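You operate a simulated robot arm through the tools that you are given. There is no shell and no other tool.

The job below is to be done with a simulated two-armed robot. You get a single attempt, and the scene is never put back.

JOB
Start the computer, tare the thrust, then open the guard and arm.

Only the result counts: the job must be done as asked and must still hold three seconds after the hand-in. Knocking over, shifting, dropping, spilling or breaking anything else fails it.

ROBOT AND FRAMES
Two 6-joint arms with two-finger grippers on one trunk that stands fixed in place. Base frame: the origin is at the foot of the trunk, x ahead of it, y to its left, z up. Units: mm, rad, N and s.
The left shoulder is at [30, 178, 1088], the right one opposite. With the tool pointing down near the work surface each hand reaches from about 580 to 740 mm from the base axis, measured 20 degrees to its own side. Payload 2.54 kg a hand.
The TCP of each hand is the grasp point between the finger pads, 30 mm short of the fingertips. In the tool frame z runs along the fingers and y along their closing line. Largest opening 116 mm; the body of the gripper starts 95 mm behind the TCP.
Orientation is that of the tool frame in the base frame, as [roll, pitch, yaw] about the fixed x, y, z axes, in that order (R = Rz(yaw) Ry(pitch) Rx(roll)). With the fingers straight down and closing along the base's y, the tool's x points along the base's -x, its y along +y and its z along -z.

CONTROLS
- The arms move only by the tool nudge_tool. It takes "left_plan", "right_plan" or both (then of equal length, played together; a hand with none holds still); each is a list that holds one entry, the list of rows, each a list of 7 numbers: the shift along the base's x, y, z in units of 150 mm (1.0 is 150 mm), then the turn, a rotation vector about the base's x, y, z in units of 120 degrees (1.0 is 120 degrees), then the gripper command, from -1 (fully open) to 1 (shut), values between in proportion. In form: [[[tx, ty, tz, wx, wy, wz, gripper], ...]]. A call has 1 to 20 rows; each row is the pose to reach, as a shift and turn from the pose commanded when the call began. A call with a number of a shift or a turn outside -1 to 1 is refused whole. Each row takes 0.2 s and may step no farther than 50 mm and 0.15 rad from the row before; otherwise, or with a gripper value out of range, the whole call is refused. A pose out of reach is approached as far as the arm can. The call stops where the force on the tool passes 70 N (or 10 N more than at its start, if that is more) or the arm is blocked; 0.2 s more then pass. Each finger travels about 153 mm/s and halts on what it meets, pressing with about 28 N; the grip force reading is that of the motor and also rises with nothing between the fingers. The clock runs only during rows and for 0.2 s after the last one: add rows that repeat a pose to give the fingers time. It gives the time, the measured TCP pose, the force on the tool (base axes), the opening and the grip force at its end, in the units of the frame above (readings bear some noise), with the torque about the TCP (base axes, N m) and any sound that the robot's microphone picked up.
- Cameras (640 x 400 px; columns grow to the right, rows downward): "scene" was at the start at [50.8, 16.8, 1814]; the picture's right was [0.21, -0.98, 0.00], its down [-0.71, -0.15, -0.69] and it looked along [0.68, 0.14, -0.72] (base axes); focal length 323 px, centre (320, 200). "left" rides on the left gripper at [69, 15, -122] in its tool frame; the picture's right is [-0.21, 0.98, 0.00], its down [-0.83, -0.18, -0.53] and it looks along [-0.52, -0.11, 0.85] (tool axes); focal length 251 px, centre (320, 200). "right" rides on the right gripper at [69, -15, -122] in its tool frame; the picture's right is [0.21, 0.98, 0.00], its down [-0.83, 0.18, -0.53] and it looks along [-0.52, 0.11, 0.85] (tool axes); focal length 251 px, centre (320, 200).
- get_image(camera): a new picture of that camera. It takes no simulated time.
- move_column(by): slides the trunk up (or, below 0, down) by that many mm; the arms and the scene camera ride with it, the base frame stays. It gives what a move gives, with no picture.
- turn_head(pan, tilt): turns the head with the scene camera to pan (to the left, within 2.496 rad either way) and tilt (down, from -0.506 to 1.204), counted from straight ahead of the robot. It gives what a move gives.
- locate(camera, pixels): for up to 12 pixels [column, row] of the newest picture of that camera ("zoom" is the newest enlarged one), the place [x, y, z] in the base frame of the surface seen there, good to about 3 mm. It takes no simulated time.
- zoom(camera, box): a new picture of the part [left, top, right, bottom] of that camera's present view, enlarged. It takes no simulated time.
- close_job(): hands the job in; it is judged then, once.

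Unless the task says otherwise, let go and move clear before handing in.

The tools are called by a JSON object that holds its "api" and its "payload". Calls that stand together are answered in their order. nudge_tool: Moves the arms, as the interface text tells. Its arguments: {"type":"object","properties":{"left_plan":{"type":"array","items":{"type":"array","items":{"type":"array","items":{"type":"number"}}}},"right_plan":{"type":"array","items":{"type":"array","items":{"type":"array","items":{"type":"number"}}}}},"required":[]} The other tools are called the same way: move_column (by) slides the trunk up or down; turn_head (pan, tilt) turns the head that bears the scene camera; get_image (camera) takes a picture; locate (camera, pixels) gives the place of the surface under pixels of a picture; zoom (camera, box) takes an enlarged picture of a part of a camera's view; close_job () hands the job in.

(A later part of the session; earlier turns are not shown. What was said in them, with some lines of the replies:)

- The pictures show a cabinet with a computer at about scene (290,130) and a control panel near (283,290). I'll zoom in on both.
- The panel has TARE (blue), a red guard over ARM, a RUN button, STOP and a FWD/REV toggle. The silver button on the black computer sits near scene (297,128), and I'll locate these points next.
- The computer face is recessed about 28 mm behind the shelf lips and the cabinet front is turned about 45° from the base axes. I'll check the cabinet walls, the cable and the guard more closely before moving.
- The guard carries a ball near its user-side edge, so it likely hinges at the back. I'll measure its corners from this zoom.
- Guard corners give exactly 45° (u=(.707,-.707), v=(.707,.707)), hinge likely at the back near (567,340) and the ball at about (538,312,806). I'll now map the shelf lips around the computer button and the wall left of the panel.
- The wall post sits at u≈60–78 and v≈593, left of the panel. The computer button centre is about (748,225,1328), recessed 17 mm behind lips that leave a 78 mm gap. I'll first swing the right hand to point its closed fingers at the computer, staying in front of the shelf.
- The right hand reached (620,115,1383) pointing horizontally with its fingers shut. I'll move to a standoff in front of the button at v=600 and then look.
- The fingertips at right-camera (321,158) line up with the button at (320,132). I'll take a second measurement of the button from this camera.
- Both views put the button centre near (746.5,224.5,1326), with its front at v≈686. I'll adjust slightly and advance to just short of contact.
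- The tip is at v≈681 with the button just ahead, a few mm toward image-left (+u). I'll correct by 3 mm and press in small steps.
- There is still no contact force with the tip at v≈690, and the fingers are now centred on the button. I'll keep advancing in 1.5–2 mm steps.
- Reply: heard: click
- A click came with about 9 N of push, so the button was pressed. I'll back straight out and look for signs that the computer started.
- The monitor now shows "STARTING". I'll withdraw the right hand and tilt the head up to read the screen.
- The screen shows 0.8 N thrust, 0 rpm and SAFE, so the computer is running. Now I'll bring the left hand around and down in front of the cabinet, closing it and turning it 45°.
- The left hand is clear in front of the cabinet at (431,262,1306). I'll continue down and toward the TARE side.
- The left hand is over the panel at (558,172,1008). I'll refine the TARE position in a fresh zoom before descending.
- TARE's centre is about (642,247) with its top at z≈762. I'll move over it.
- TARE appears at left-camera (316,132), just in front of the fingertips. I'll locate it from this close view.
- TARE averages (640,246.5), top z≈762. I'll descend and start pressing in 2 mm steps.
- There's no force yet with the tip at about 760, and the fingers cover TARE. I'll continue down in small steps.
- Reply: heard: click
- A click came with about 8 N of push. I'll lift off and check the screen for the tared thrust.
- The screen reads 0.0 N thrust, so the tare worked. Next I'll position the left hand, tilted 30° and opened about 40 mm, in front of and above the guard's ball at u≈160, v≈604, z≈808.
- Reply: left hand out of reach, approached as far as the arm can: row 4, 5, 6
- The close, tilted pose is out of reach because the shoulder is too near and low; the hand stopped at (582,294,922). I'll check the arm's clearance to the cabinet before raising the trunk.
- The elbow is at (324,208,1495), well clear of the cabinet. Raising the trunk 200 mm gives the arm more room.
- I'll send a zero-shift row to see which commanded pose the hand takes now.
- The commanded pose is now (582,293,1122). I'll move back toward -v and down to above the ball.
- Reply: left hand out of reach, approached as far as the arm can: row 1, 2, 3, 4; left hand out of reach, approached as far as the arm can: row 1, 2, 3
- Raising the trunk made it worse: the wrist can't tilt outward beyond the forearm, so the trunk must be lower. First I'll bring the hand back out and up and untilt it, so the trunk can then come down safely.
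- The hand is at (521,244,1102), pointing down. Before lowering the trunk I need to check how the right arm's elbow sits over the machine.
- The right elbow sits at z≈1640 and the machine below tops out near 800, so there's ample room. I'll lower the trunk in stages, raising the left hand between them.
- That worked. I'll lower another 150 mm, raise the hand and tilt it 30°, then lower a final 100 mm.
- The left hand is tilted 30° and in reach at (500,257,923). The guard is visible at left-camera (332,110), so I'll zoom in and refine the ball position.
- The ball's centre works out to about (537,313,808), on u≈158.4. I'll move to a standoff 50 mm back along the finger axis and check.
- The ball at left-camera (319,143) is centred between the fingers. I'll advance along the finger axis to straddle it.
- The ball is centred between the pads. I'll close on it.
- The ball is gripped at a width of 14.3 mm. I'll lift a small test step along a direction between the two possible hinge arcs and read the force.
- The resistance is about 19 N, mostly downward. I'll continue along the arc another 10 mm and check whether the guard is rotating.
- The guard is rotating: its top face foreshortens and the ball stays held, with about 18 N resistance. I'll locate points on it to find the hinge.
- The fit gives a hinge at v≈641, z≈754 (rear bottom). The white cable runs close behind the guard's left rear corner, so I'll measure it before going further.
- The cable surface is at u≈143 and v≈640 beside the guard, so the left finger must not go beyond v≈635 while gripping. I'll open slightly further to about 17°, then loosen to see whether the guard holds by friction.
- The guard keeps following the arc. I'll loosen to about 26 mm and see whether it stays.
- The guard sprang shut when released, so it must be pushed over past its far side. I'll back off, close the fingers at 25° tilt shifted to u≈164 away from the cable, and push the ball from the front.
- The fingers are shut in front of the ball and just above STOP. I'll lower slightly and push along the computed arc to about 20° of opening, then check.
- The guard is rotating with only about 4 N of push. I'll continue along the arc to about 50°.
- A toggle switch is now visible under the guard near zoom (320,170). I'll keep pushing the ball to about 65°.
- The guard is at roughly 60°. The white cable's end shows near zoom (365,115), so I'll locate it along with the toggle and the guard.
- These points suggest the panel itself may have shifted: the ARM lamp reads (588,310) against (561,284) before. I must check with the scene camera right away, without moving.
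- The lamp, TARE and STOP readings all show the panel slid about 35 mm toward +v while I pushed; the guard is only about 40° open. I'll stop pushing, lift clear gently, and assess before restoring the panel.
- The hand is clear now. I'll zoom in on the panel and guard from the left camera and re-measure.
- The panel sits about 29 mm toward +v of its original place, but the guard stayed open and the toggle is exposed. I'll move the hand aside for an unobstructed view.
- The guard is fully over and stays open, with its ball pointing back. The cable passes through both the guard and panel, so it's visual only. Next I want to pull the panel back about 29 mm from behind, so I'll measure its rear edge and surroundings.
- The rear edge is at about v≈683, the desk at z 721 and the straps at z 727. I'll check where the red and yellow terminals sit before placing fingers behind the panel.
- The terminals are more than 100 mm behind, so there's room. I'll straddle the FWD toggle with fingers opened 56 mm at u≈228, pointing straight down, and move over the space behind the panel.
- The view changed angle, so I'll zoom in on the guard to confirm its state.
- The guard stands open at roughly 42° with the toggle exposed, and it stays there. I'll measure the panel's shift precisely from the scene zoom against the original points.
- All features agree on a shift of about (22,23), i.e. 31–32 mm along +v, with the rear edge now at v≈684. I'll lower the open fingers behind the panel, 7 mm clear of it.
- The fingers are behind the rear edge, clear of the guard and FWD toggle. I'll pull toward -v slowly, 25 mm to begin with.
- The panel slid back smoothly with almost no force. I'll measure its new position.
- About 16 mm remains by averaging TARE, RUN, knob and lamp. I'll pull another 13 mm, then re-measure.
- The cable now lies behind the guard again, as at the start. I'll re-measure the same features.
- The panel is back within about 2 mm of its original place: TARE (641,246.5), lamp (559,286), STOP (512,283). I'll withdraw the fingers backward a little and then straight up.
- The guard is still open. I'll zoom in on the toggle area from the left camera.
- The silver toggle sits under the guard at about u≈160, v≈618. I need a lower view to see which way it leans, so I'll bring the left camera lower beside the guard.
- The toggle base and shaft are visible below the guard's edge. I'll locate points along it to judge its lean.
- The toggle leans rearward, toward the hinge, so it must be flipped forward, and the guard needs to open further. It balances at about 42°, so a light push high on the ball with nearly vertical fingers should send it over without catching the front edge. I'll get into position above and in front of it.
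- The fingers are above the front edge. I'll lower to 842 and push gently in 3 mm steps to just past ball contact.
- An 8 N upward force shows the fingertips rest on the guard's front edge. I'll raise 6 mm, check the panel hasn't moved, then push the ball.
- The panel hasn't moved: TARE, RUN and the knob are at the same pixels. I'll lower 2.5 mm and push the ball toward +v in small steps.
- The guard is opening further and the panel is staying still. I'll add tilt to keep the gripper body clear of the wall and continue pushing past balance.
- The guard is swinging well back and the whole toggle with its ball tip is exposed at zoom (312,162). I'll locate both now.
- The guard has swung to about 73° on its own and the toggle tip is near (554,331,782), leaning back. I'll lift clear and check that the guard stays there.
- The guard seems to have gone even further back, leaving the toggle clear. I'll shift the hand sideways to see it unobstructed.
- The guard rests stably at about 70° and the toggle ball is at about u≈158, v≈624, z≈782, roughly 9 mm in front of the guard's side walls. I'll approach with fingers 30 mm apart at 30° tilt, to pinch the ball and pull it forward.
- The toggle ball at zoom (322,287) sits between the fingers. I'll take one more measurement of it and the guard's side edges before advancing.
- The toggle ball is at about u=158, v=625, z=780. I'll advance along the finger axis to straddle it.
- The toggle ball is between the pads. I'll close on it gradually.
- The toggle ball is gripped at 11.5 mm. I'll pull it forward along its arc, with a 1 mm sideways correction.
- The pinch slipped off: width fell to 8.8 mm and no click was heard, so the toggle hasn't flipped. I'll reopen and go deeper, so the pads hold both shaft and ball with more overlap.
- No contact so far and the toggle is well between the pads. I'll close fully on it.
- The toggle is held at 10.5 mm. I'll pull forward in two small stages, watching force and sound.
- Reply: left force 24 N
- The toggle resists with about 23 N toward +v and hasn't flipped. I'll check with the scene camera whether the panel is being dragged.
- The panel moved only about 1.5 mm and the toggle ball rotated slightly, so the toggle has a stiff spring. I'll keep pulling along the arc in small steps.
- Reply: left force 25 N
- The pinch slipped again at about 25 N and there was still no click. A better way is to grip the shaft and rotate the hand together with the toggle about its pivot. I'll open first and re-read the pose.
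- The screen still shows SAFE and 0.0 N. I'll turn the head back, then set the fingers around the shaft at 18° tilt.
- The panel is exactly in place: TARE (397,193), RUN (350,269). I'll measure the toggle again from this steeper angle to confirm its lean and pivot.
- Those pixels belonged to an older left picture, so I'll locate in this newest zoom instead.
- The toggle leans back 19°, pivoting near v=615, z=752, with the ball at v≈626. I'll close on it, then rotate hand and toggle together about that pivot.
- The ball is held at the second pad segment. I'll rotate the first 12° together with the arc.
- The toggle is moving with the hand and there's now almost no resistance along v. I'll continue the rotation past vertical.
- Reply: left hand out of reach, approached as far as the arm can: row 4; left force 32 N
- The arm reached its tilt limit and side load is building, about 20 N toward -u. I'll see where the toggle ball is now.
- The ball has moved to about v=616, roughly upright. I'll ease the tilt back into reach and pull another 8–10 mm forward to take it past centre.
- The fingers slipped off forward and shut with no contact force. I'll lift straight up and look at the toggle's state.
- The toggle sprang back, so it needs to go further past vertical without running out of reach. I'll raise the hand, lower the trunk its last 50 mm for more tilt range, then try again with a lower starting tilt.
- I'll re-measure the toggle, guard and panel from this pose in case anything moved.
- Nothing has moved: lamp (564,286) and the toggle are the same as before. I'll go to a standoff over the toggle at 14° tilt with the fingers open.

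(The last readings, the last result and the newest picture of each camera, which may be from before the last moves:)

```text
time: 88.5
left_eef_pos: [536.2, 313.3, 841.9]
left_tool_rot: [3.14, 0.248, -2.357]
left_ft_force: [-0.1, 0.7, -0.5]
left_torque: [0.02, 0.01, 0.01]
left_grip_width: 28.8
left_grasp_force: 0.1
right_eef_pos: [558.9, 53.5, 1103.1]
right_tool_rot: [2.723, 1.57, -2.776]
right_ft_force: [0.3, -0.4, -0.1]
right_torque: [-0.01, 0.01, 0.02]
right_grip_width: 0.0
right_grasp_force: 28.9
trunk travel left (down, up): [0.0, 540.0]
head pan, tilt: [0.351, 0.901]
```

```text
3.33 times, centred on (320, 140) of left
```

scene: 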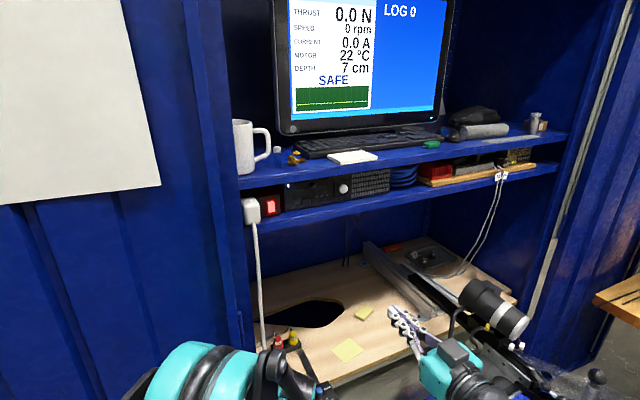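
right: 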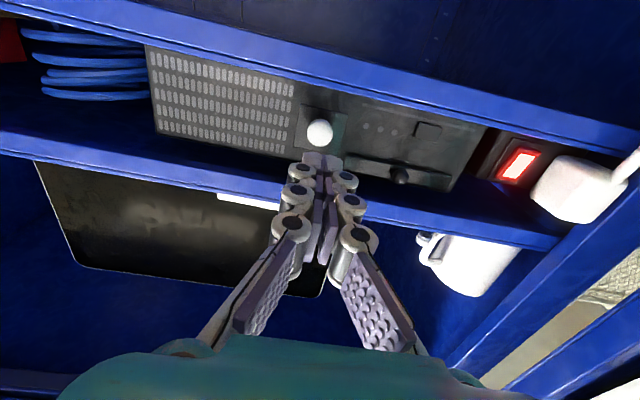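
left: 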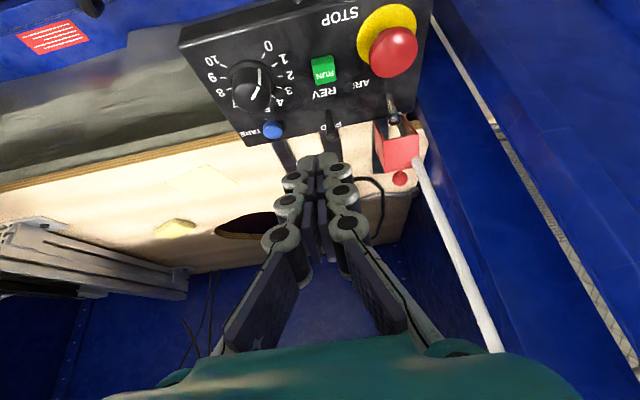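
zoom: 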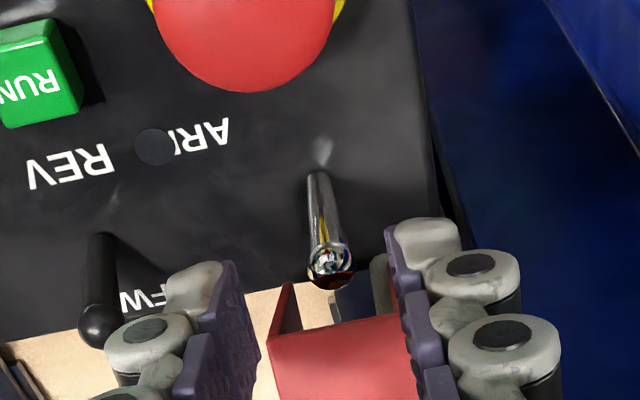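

The alignment looks good. I'll descend along the finger axis around the toggle.

{"api": "nudge_tool", "payload": {"left_plan": [[[0.0163, 0.0158, -0.082, 0, 0, 0, 0.5], [0.0326, 0.0315, -0.164, 0, 0, 0, 0.5], [0.049, 0.047, -0.246, 0, 0, 0, 0.5], [0.0653, 0.063, -0.328, 0, 0, 0, 0.5]]]}}

{"api": "nudge_tool", "payload": {"left_plan": [[[0, 0, 0, 0, 0, 0, 0.7], [0, 0, 0, 0, 0, 0, 0.85], [0, 0, 0, 0, 0, 0, 1], [0, 0, 0, 0, 0, 0, 1]]]}}

{"api": "zoom", "payload": {"camera": "left", "box": [290, 140, 360, 210]}}

```text
time: 89.5
left_eef_pos: [547.8, 322.4, 792.2]
left_tool_rot: [3.139, 0.246, -2.357]
left_ft_force: [0.0, 0.0, 0.5]
left_torque: [0.01, -0.03, 0.0]
left_grip_width: 29.0
left_grasp_force: 0.1
right_eef_pos: [558.8, 53.2, 1102.7]
right_tool_rot: [2.686, 1.57, -2.811]
right_ft_force: [-0.2, -0.6, 0.2]
right_torque: [-0.02, -0.02, -0.01]
right_grip_width: 0.2
right_grasp_force: 27.9
trunk travel left (down, up): [0.0, 540.0]
head pan, tilt: [0.351, 0.901]
```

```text
time: 90.5
left_eef_pos: [547.3, 323.5, 793.0]
left_tool_rot: [3.14, 0.248, -2.355]
left_ft_force: [-0.2, 0.4, -4.4]
left_torque: [0.0, 0.04, 0.0]
left_grip_width: 11.0
left_grasp_force: 38.3
right_eef_pos: [559.5, 53.1, 1101.4]
right_tool_rot: [2.806, 1.57, -2.692]
right_ft_force: [-0.1, -0.3, -0.2]
right_torque: [-0.04, -0.01, -0.03]
right_grip_width: 0.2
right_grasp_force: 27.8
trunk travel left (down, up): [0.0, 540.0]
head pan, tilt: [0.351, 0.901]
```

```text
5.71 times, centred on (325, 175) of left
```

zoom: 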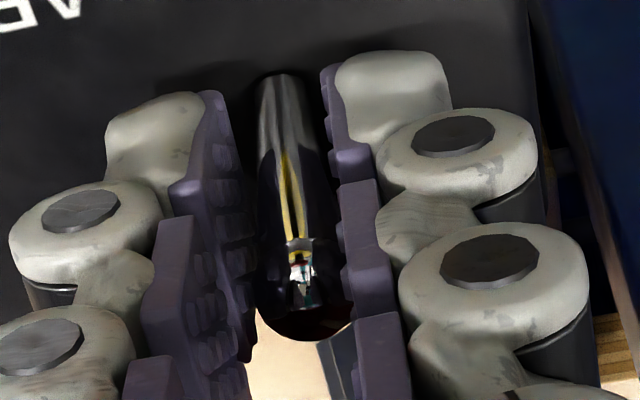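

The toggle is gripped with no side load. I'll rotate hand and toggle together about the pivot, first 18°.

{"api": "nudge_tool", "payload": {"left_plan": [[[-0.0099, -0.0099, -0.001, 0.0177, -0.0177, 0, 1], [-0.0198, -0.0198, -0.002, 0.0354, -0.0354, 0, 1], [-0.0297, -0.0297, -0.004, 0.053, -0.053, 0, 1], [-0.0396, -0.0396, -0.006, 0.0707, -0.0707, 0, 1], [-0.0493, -0.0493, -0.01, 0.0884, -0.0884, 0, 1], [-0.0589, -0.0589, -0.014, 0.1061, -0.1061, 0, 1]]]}}

{"api": "zoom", "payload": {"camera": "left", "box": [290, 140, 360, 210]}}

{"api": "locate", "payload": {"camera": "zoom", "pixels": [[300, 280], [300, 300], [285, 110], [290, 160], [300, 320]]}}

```text
time: 91.9
left_eef_pos: [539.0, 314.9, 788.8]
left_tool_rot: [3.139, 0.56, -2.356]
left_ft_force: [5.7, 11.5, -5.9]
left_torque: [0.25, -0.2, 0.09]
left_grip_width: 10.8
left_grasp_force: 38.6
right_eef_pos: [559.5, 54.2, 1101.9]
right_tool_rot: [3.125, 1.568, -2.373]
right_ft_force: [-0.8, 0.0, 0.2]
right_torque: [-0.02, 0.01, 0.04]
right_grip_width: 0.1
right_grasp_force: 28.4
trunk travel left (down, up): [0.0, 540.0]
head pan, tilt: [0.351, 0.901]
```

```text
5.71 times, centred on (325, 175) of left
```

zoom: 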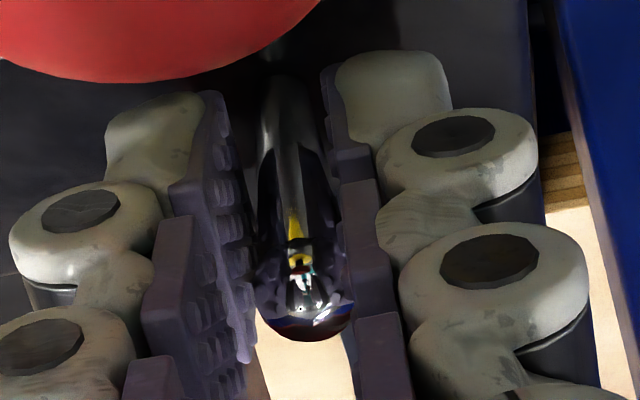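

```text
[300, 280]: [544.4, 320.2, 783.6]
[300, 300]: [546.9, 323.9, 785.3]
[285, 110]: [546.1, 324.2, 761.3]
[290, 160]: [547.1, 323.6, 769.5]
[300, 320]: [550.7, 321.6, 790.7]
```

The toggle is rotating rigidly with the hand and is about upright. I'll continue past vertical.

{"api": "nudge_tool", "payload": {"left_plan": [[[-0.0092, -0.0092, -0.005, 0.0177, -0.0177, 0, 1], [-0.0184, -0.0184, -0.01, 0.0354, -0.0354, 0, 1], [-0.0245, -0.0245, -0.0145, 0.0472, -0.0472, 0, 1], [-0.0302, -0.0302, -0.0187, 0.0589, -0.0589, 0, 1]]]}}

{"api": "zoom", "payload": {"camera": "left", "box": [290, 140, 360, 210]}}

{"api": "locate", "payload": {"camera": "zoom", "pixels": [[300, 280], [300, 300], [285, 110], [290, 160], [300, 250]]}}

```text
time: 92.9
left_eef_pos: [534.4, 312.0, 785.4]
left_tool_rot: [3.14, 0.736, -2.355]
left_ft_force: [13.3, 14.9, 3.6]
left_torque: [0.53, -0.49, 0.0]
left_grip_width: 10.9
left_grasp_force: 37.6
right_eef_pos: [558.8, 53.9, 1102.1]
right_tool_rot: [-3.077, 1.569, -2.291]
right_ft_force: [-0.6, -0.2, 0.6]
right_torque: [-0.02, -0.01, -0.01]
right_grip_width: 0.2
right_grasp_force: 28.4
trunk travel left (down, up): [0.0, 540.0]
head pan, tilt: [0.351, 0.901]
```

```text
5.71 times, centred on (325, 175) of left
```

zoom: 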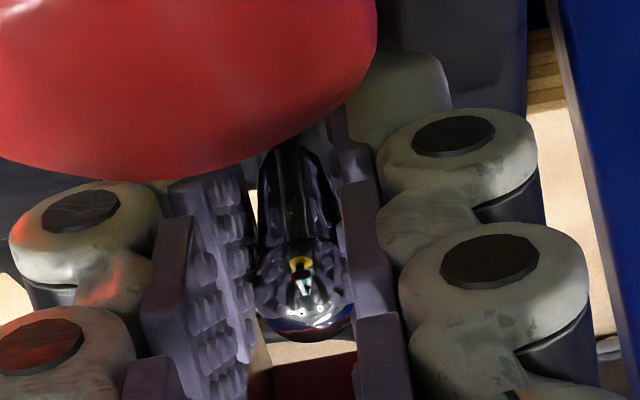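

```text
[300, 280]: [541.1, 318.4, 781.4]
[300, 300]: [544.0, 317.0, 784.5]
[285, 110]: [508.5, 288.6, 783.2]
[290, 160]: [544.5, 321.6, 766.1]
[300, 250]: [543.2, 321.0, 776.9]
```

The resistance is a smooth 20 N spring and the toggle is just past upright. I'll continue a little further in small steps and check the panel hasn't moved.

{"api": "nudge_tool", "payload": {"left_plan": [[[-0.0094, -0.0094, -0.006, 0.0118, -0.0118, 0, 1], [-0.0189, -0.0189, -0.012, 0.0236, -0.0236, 0, 1]]]}}

{"api": "zoom", "payload": {"camera": "scene", "box": [255, 150, 345, 250]}}

{"api": "zoom", "payload": {"camera": "left", "box": [290, 140, 360, 210]}}

{"api": "locate", "payload": {"camera": "zoom", "pixels": [[300, 280], [300, 300], [300, 220], [300, 250]]}}

```text
time: 93.5
left_eef_pos: [531.9, 308.5, 783.4]
left_tool_rot: [3.142, 0.804, -2.356]
left_ft_force: [14.2, 16.2, 2.7]
left_torque: [0.55, -0.5, 0.03]
left_grip_width: 10.9
left_grasp_force: 38.2
right_eef_pos: [559.1, 54.5, 1102.3]
right_tool_rot: [-3.137, 1.57, -2.354]
right_ft_force: [-0.2, -0.2, 0.0]
right_torque: [0.03, -0.01, 0.02]
right_grip_width: 0.0
right_grasp_force: 28.2
trunk travel left (down, up): [0.0, 540.0]
head pan, tilt: [0.351, 0.901]
```

```text
4.00 times, centred on (300, 200) of scene
```

zoom: 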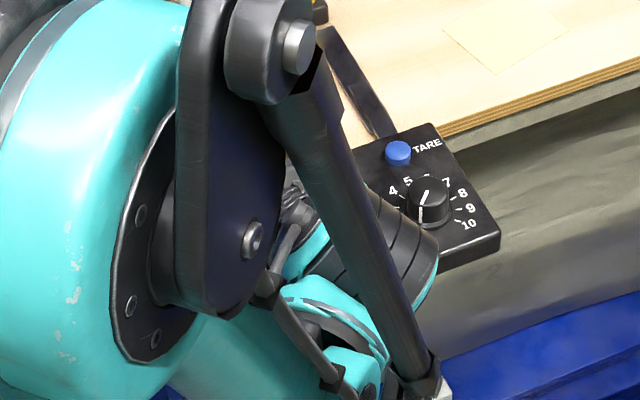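

```text
5.71 times, centred on (325, 175) of left
```

zoom: 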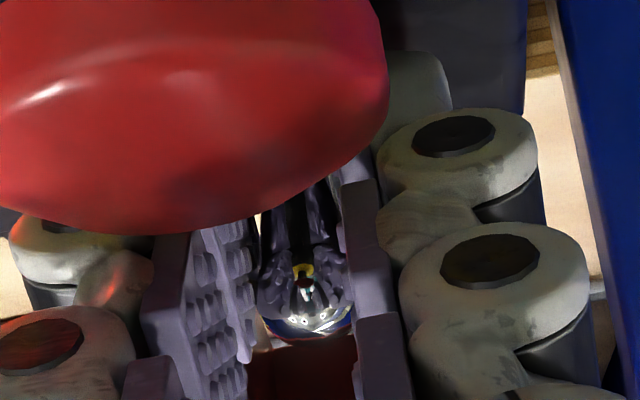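

```text
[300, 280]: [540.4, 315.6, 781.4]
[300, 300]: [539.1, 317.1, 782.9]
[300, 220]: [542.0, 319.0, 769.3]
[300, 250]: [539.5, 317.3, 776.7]
```

The force has levelled at about 21 N while I moved 4 mm, so the panel may be creeping. I'll check TARE and the knob.

{"api": "zoom", "payload": {"camera": "scene", "box": [255, 150, 345, 250]}}

{"api": "locate", "payload": {"camera": "zoom", "pixels": [[398, 150], [390, 150], [406, 150], [432, 190], [430, 125], [495, 232]]}}

```text
4.00 times, centred on (300, 200) of scene
```

zoom: 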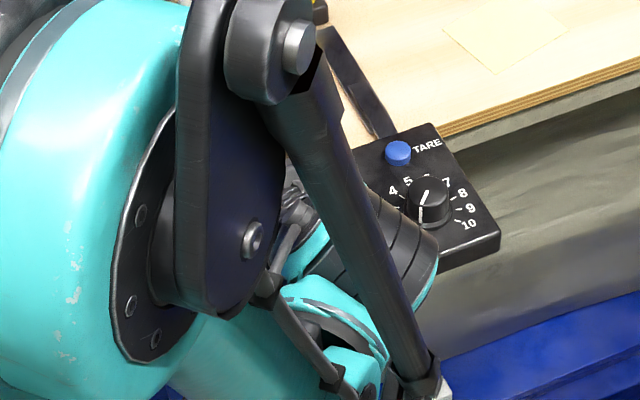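

```text
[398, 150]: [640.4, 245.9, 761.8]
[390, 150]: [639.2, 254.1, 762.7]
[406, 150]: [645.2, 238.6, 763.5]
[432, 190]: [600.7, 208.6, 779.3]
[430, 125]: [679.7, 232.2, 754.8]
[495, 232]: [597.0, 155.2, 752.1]
```

TARE is still at (640,246), so the panel is holding. The toggle is about 8° past upright and still sprung, so I'll pull a few mm more, slightly higher to stay clear of the panel surface.

{"api": "nudge_tool", "payload": {"left_plan": [[[-0.0094, -0.0094, 0.003, 0, 0, 0, 1], [-0.0165, -0.0165, 0.006, -0.006, 0.006, 0, 1]]]}}

{"api": "zoom", "payload": {"camera": "left", "box": [290, 140, 360, 210]}}

{"api": "locate", "payload": {"camera": "zoom", "pixels": [[300, 280], [300, 300], [300, 220], [300, 250], [300, 320]]}}

```text
time: 94.1
left_eef_pos: [529.3, 304.0, 784.1]
left_tool_rot: [-3.14, 0.784, -2.355]
left_ft_force: [12.4, 16.1, -6.2]
left_torque: [0.01, -0.08, 0.23]
left_grip_width: 10.6
left_grasp_force: 38.2
right_eef_pos: [559.7, 54.7, 1101.7]
right_tool_rot: [3.13, 1.568, -2.369]
right_ft_force: [-0.3, 0.0, 0.3]
right_torque: [0.0, -0.01, 0.03]
right_grip_width: 0.0
right_grasp_force: 28.9
trunk travel left (down, up): [0.0, 540.0]
head pan, tilt: [0.351, 0.901]
```

```text
5.71 times, centred on (325, 175) of left
```

zoom: 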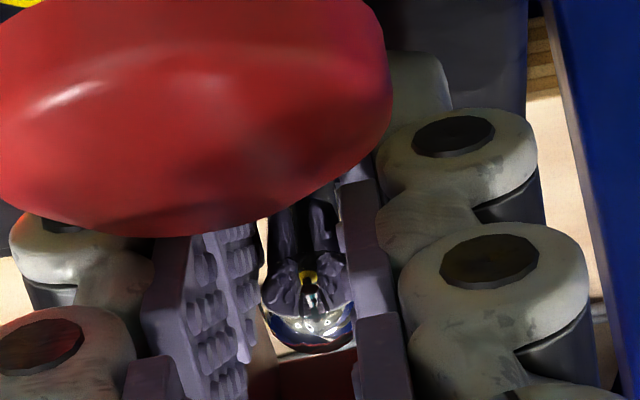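

```text
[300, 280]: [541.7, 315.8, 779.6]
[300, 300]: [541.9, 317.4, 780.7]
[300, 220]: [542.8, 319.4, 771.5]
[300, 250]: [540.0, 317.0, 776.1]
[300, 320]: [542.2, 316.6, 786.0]
```

The ball stayed put while the hand slid 5 mm further, so the toggle may already be against its forward stop. I'll open the fingers and see whether it stays there.

{"api": "nudge_tool", "payload": {"left_plan": [[[0, 0, 0, 0, 0, 0, 0.75], [0, 0, 0, 0, 0, 0, 0.5], [0, 0, 0, 0, 0, 0, 0.5]]]}}

{"api": "zoom", "payload": {"camera": "left", "box": [290, 140, 360, 210]}}

```text
time: 94.9
left_eef_pos: [529.3, 303.2, 786.0]
left_tool_rot: [3.141, 0.787, -2.356]
left_ft_force: [-0.8, 0.3, 0.2]
left_torque: [0.03, -0.03, 0.04]
left_grip_width: 28.9
left_grasp_force: 0.1
right_eef_pos: [557.1, 52.4, 1101.2]
right_tool_rot: [2.588, 1.57, -2.91]
right_ft_force: [-0.9, -0.2, 0.2]
right_torque: [-0.01, -0.01, -0.01]
right_grip_width: 0.0
right_grasp_force: 28.7
trunk travel left (down, up): [0.0, 540.0]
head pan, tilt: [0.351, 0.901]
```

```text
5.71 times, centred on (325, 175) of left
```

zoom: 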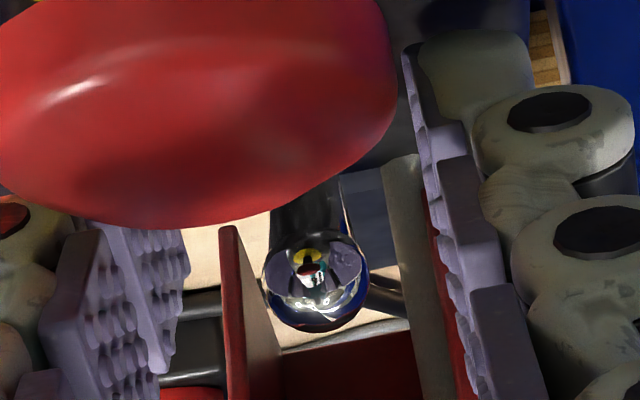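

{"api": "locate", "payload": {"camera": "zoom", "pixels": [[310, 275], [310, 255], [305, 210], [315, 310]]}}

{"api": "turn_head", "payload": {"pan": 0.35, "tilt": 0.3}}

{"api": "get_image", "payload": {"camera": "scene"}}

```text
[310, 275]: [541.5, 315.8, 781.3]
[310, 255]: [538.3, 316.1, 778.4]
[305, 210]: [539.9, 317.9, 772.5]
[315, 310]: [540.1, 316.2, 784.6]
```

```text
time: 95.9
left_eef_pos: [529.3, 304.5, 785.0]
left_tool_rot: [3.14, 0.787, -2.356]
left_ft_force: [0.8, -0.3, -0.8]
left_torque: [-0.01, 0.0, -0.03]
left_grip_width: 28.8
left_grasp_force: 0.0
right_eef_pos: [559.0, 53.1, 1104.1]
right_tool_rot: [-0.614, 1.569, 0.172]
right_ft_force: [-0.6, 0.3, 0.5]
right_torque: [0.02, 0.01, -0.01]
right_grip_width: 0.0
right_grasp_force: 29.5
trunk travel left (down, up): [0.0, 540.0]
head pan, tilt: [0.351, 0.3]
```

```text
taken
```

scene: 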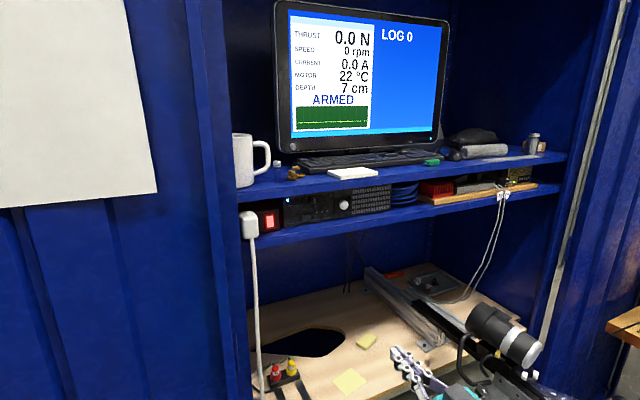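

The screen now reads ARMED with thrust 0.0 N, and the toggle stays forward. I'll raise the open fingers straight up off it, clear of STOP and the guard, then move away.

{"api": "nudge_tool", "payload": {"left_plan": [[[0, 0, 0.08, 0, 0, 0, 0.5], [0, 0, 0.2, 0, 0, 0, 0.5], [0, 0, 0.4, 0, 0, 0, 0.5], [-0.05, -0.05, 0.65, 0, 0, 0, 0.5], [-0.05, -0.15, 0.85, 0, 0, 0, 0.5], [0.0, -0.35, 0.9, 0, 0, 0, 0.5]]]}}

{"api": "turn_head", "payload": {"pan": 0.35, "tilt": 0.9}}

{"api": "get_image", "payload": {"camera": "scene"}}

{"api": "get_image", "payload": {"camera": "left"}}

```text
time: 97.3
left_eef_pos: [530.1, 250.3, 919.4]
left_tool_rot: [-3.141, 0.787, -2.357]
left_ft_force: [0.1, 0.3, -0.5]
left_torque: [-0.04, 0.01, -0.01]
left_grip_width: 28.9
left_grasp_force: 0.1
right_eef_pos: [558.2, 53.6, 1101.8]
right_tool_rot: [-1.355, 1.569, -0.567]
right_ft_force: [0.0, -0.1, -0.4]
right_torque: [0.01, -0.01, -0.01]
right_grip_width: 0.0
right_grasp_force: 28.4
trunk travel left (down, up): [0.0, 540.0]
head pan, tilt: [0.351, 0.3]
```

```text
time: 98.3
left_eef_pos: [528.8, 250.4, 919.4]
left_tool_rot: [3.141, 0.786, -2.355]
left_ft_force: [0.2, 0.0, -0.1]
left_torque: [-0.01, 0.0, 0.0]
left_grip_width: 29.2
left_grasp_force: 0.1
right_eef_pos: [558.8, 53.2, 1102.0]
right_tool_rot: [2.399, 1.571, -3.099]
right_ft_force: [-0.4, 0.2, 0.9]
right_torque: [-0.01, -0.03, -0.01]
right_grip_width: 0.0
right_grasp_force: 28.5
trunk travel left (down, up): [0.0, 540.0]
head pan, tilt: [0.351, 0.901]
```

```text
taken
```

scene: 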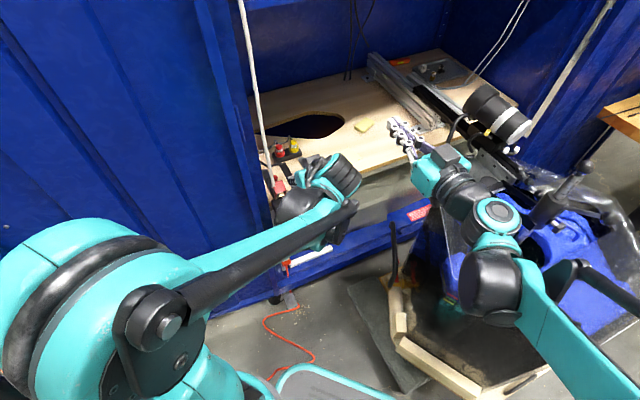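

```text
taken
```

left: 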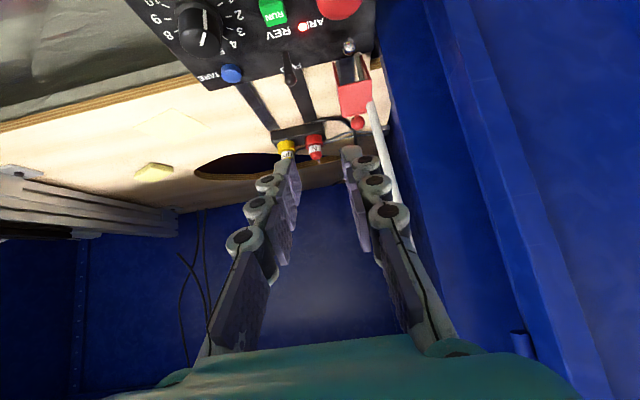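

The ARM lamp is lit red, the guard stays open and the toggle is forward. I'll withdraw the left arm and check the panel's final position.

{"api": "nudge_tool", "payload": {"left_plan": [[[-0.05, -0.05, 0.2, -0.03, 0.03, 0, 0.5], [-0.15, -0.1, 0.4, -0.06, 0.06, 0, 0.5], [-0.3, -0.1, 0.6, -0.09, 0.09, 0, 0.5], [-0.45, -0.05, 0.8, -0.12, 0.12, 0, 0.5], [-0.6, 0.05, 1.0, -0.15, 0.15, 0, 0.5], [-0.75, 0.15, 1.0, -0.18, 0.18, 0, 0.5]]]}}

{"api": "get_image", "payload": {"camera": "scene"}}

{"api": "zoom", "payload": {"camera": "scene", "box": [255, 150, 345, 250]}}

```text
time: 99.7
left_eef_pos: [416.1, 275.8, 1071.3]
left_tool_rot: [-3.141, 0.251, -2.357]
left_ft_force: [0.6, 0.0, -0.6]
left_torque: [-0.01, 0.0, -0.01]
left_grip_width: 28.9
left_grasp_force: 0.1
right_eef_pos: [558.5, 53.6, 1102.2]
right_tool_rot: [0.355, 1.57, 1.142]
right_ft_force: [-0.1, 0.6, 0.0]
right_torque: [-0.02, -0.01, -0.02]
right_grip_width: 0.1
right_grasp_force: 28.7
trunk travel left (down, up): [0.0, 540.0]
head pan, tilt: [0.351, 0.901]
```

```text
taken
```

scene: 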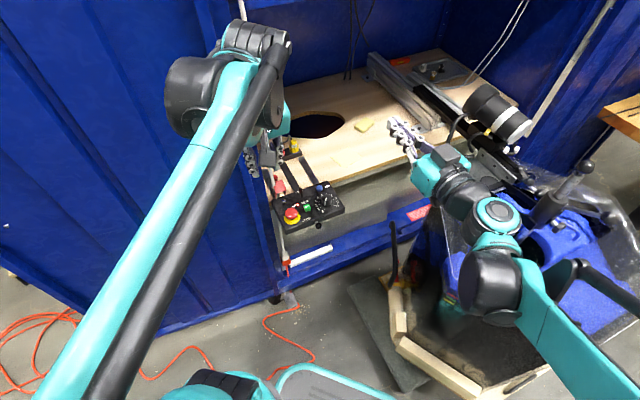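

```text
4.00 times, centred on (300, 200) of scene
```

zoom: 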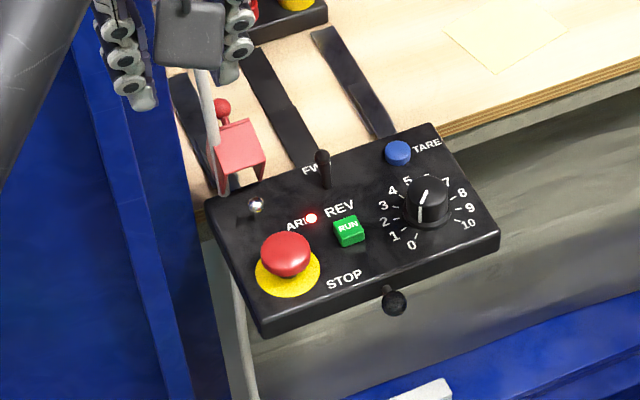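

{"api": "locate", "payload": {"camera": "zoom", "pixels": [[397, 150], [311, 217], [286, 250], [347, 228], [322, 157], [430, 190], [498, 235], [263, 325], [430, 125], [210, 205], [257, 205]]}}

```text
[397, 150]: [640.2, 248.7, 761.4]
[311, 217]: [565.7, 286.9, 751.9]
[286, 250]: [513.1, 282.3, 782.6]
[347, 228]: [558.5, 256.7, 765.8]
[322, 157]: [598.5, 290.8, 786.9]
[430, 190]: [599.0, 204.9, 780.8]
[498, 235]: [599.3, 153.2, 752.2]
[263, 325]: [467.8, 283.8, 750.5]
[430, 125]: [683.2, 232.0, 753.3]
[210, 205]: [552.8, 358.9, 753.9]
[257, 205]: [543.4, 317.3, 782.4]
```

TARE (640,249), STOP (513,282) and the FWD ball (598.5,291) match their original places within about 2–3 mm, the lamp is lit and the guard is open. One last look at the screen before handing in.

{"api": "turn_head", "payload": {"pan": 0.35, "tilt": 0.3}}

{"api": "zoom", "payload": {"camera": "scene", "box": [270, 0, 460, 120]}}

{"api": "get_image", "payload": {"camera": "scene"}}

```text
time: 100.7
left_eef_pos: [415.4, 274.3, 1070.1]
left_tool_rot: [3.139, 0.255, -2.356]
left_ft_force: [0.5, 0.6, 0.2]
left_torque: [-0.01, 0.01, 0.0]
left_grip_width: 29.0
left_grasp_force: 0.0
right_eef_pos: [559.0, 53.0, 1102.7]
right_tool_rot: [2.637, 1.57, -2.86]
right_ft_force: [-0.5, -0.4, 0.0]
right_torque: [0.03, 0.02, -0.02]
right_grip_width: 0.0
right_grasp_force: 28.6
trunk travel left (down, up): [0.0, 540.0]
head pan, tilt: [0.351, 0.3]
```

```text
3.33 times, centred on (365, 60) of scene
```

zoom: 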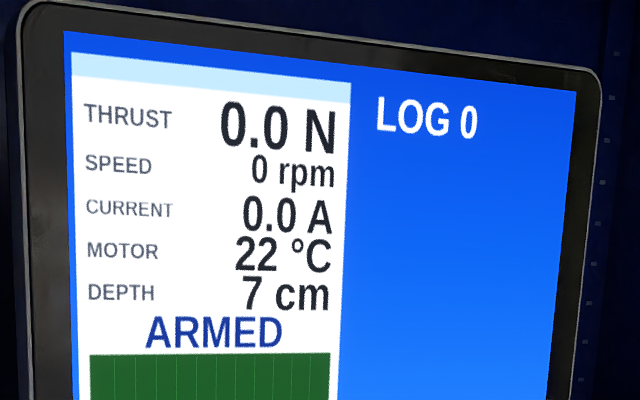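

```text
taken
```

scene: 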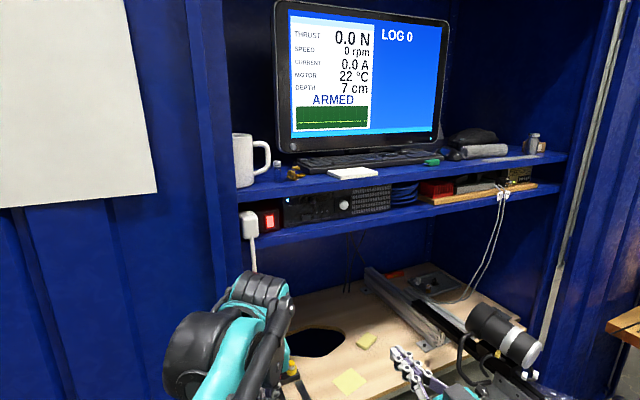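

The screen shows 0.0 N, 0 rpm and ARMED, the computer is running, the guard is open and both hands are clear. I'm handing the job in.

{"api": "close_job", "payload": {}}

```text
The job is handed in.
```

The job is handed in: the computer is on, the thrust is tared, the guard is open and the system is armed. The last screen check, just before hand-in, read 0.0 N thrust, 0 rpm and ARMED, with the ARM lamp lit red and both hands clear.

- **Panel moved:** My first push on the guard slid the whole control panel about 30 mm back. I pulled it forward again from behind. TARE, STOP and the FWD toggle measure within about 2–3 mm of their original places. If the judging counts any movement of the panel, that could count against it.
- **Guard angle:** The guard rests open at about 70° and stayed there without support. It never swung further back.
- **ARM toggle:** The toggle was stiffly sprung and took several attempts before it stayed in the forward position.

STOP, RUN, the FWD/REV toggle and the dial were left as they were.
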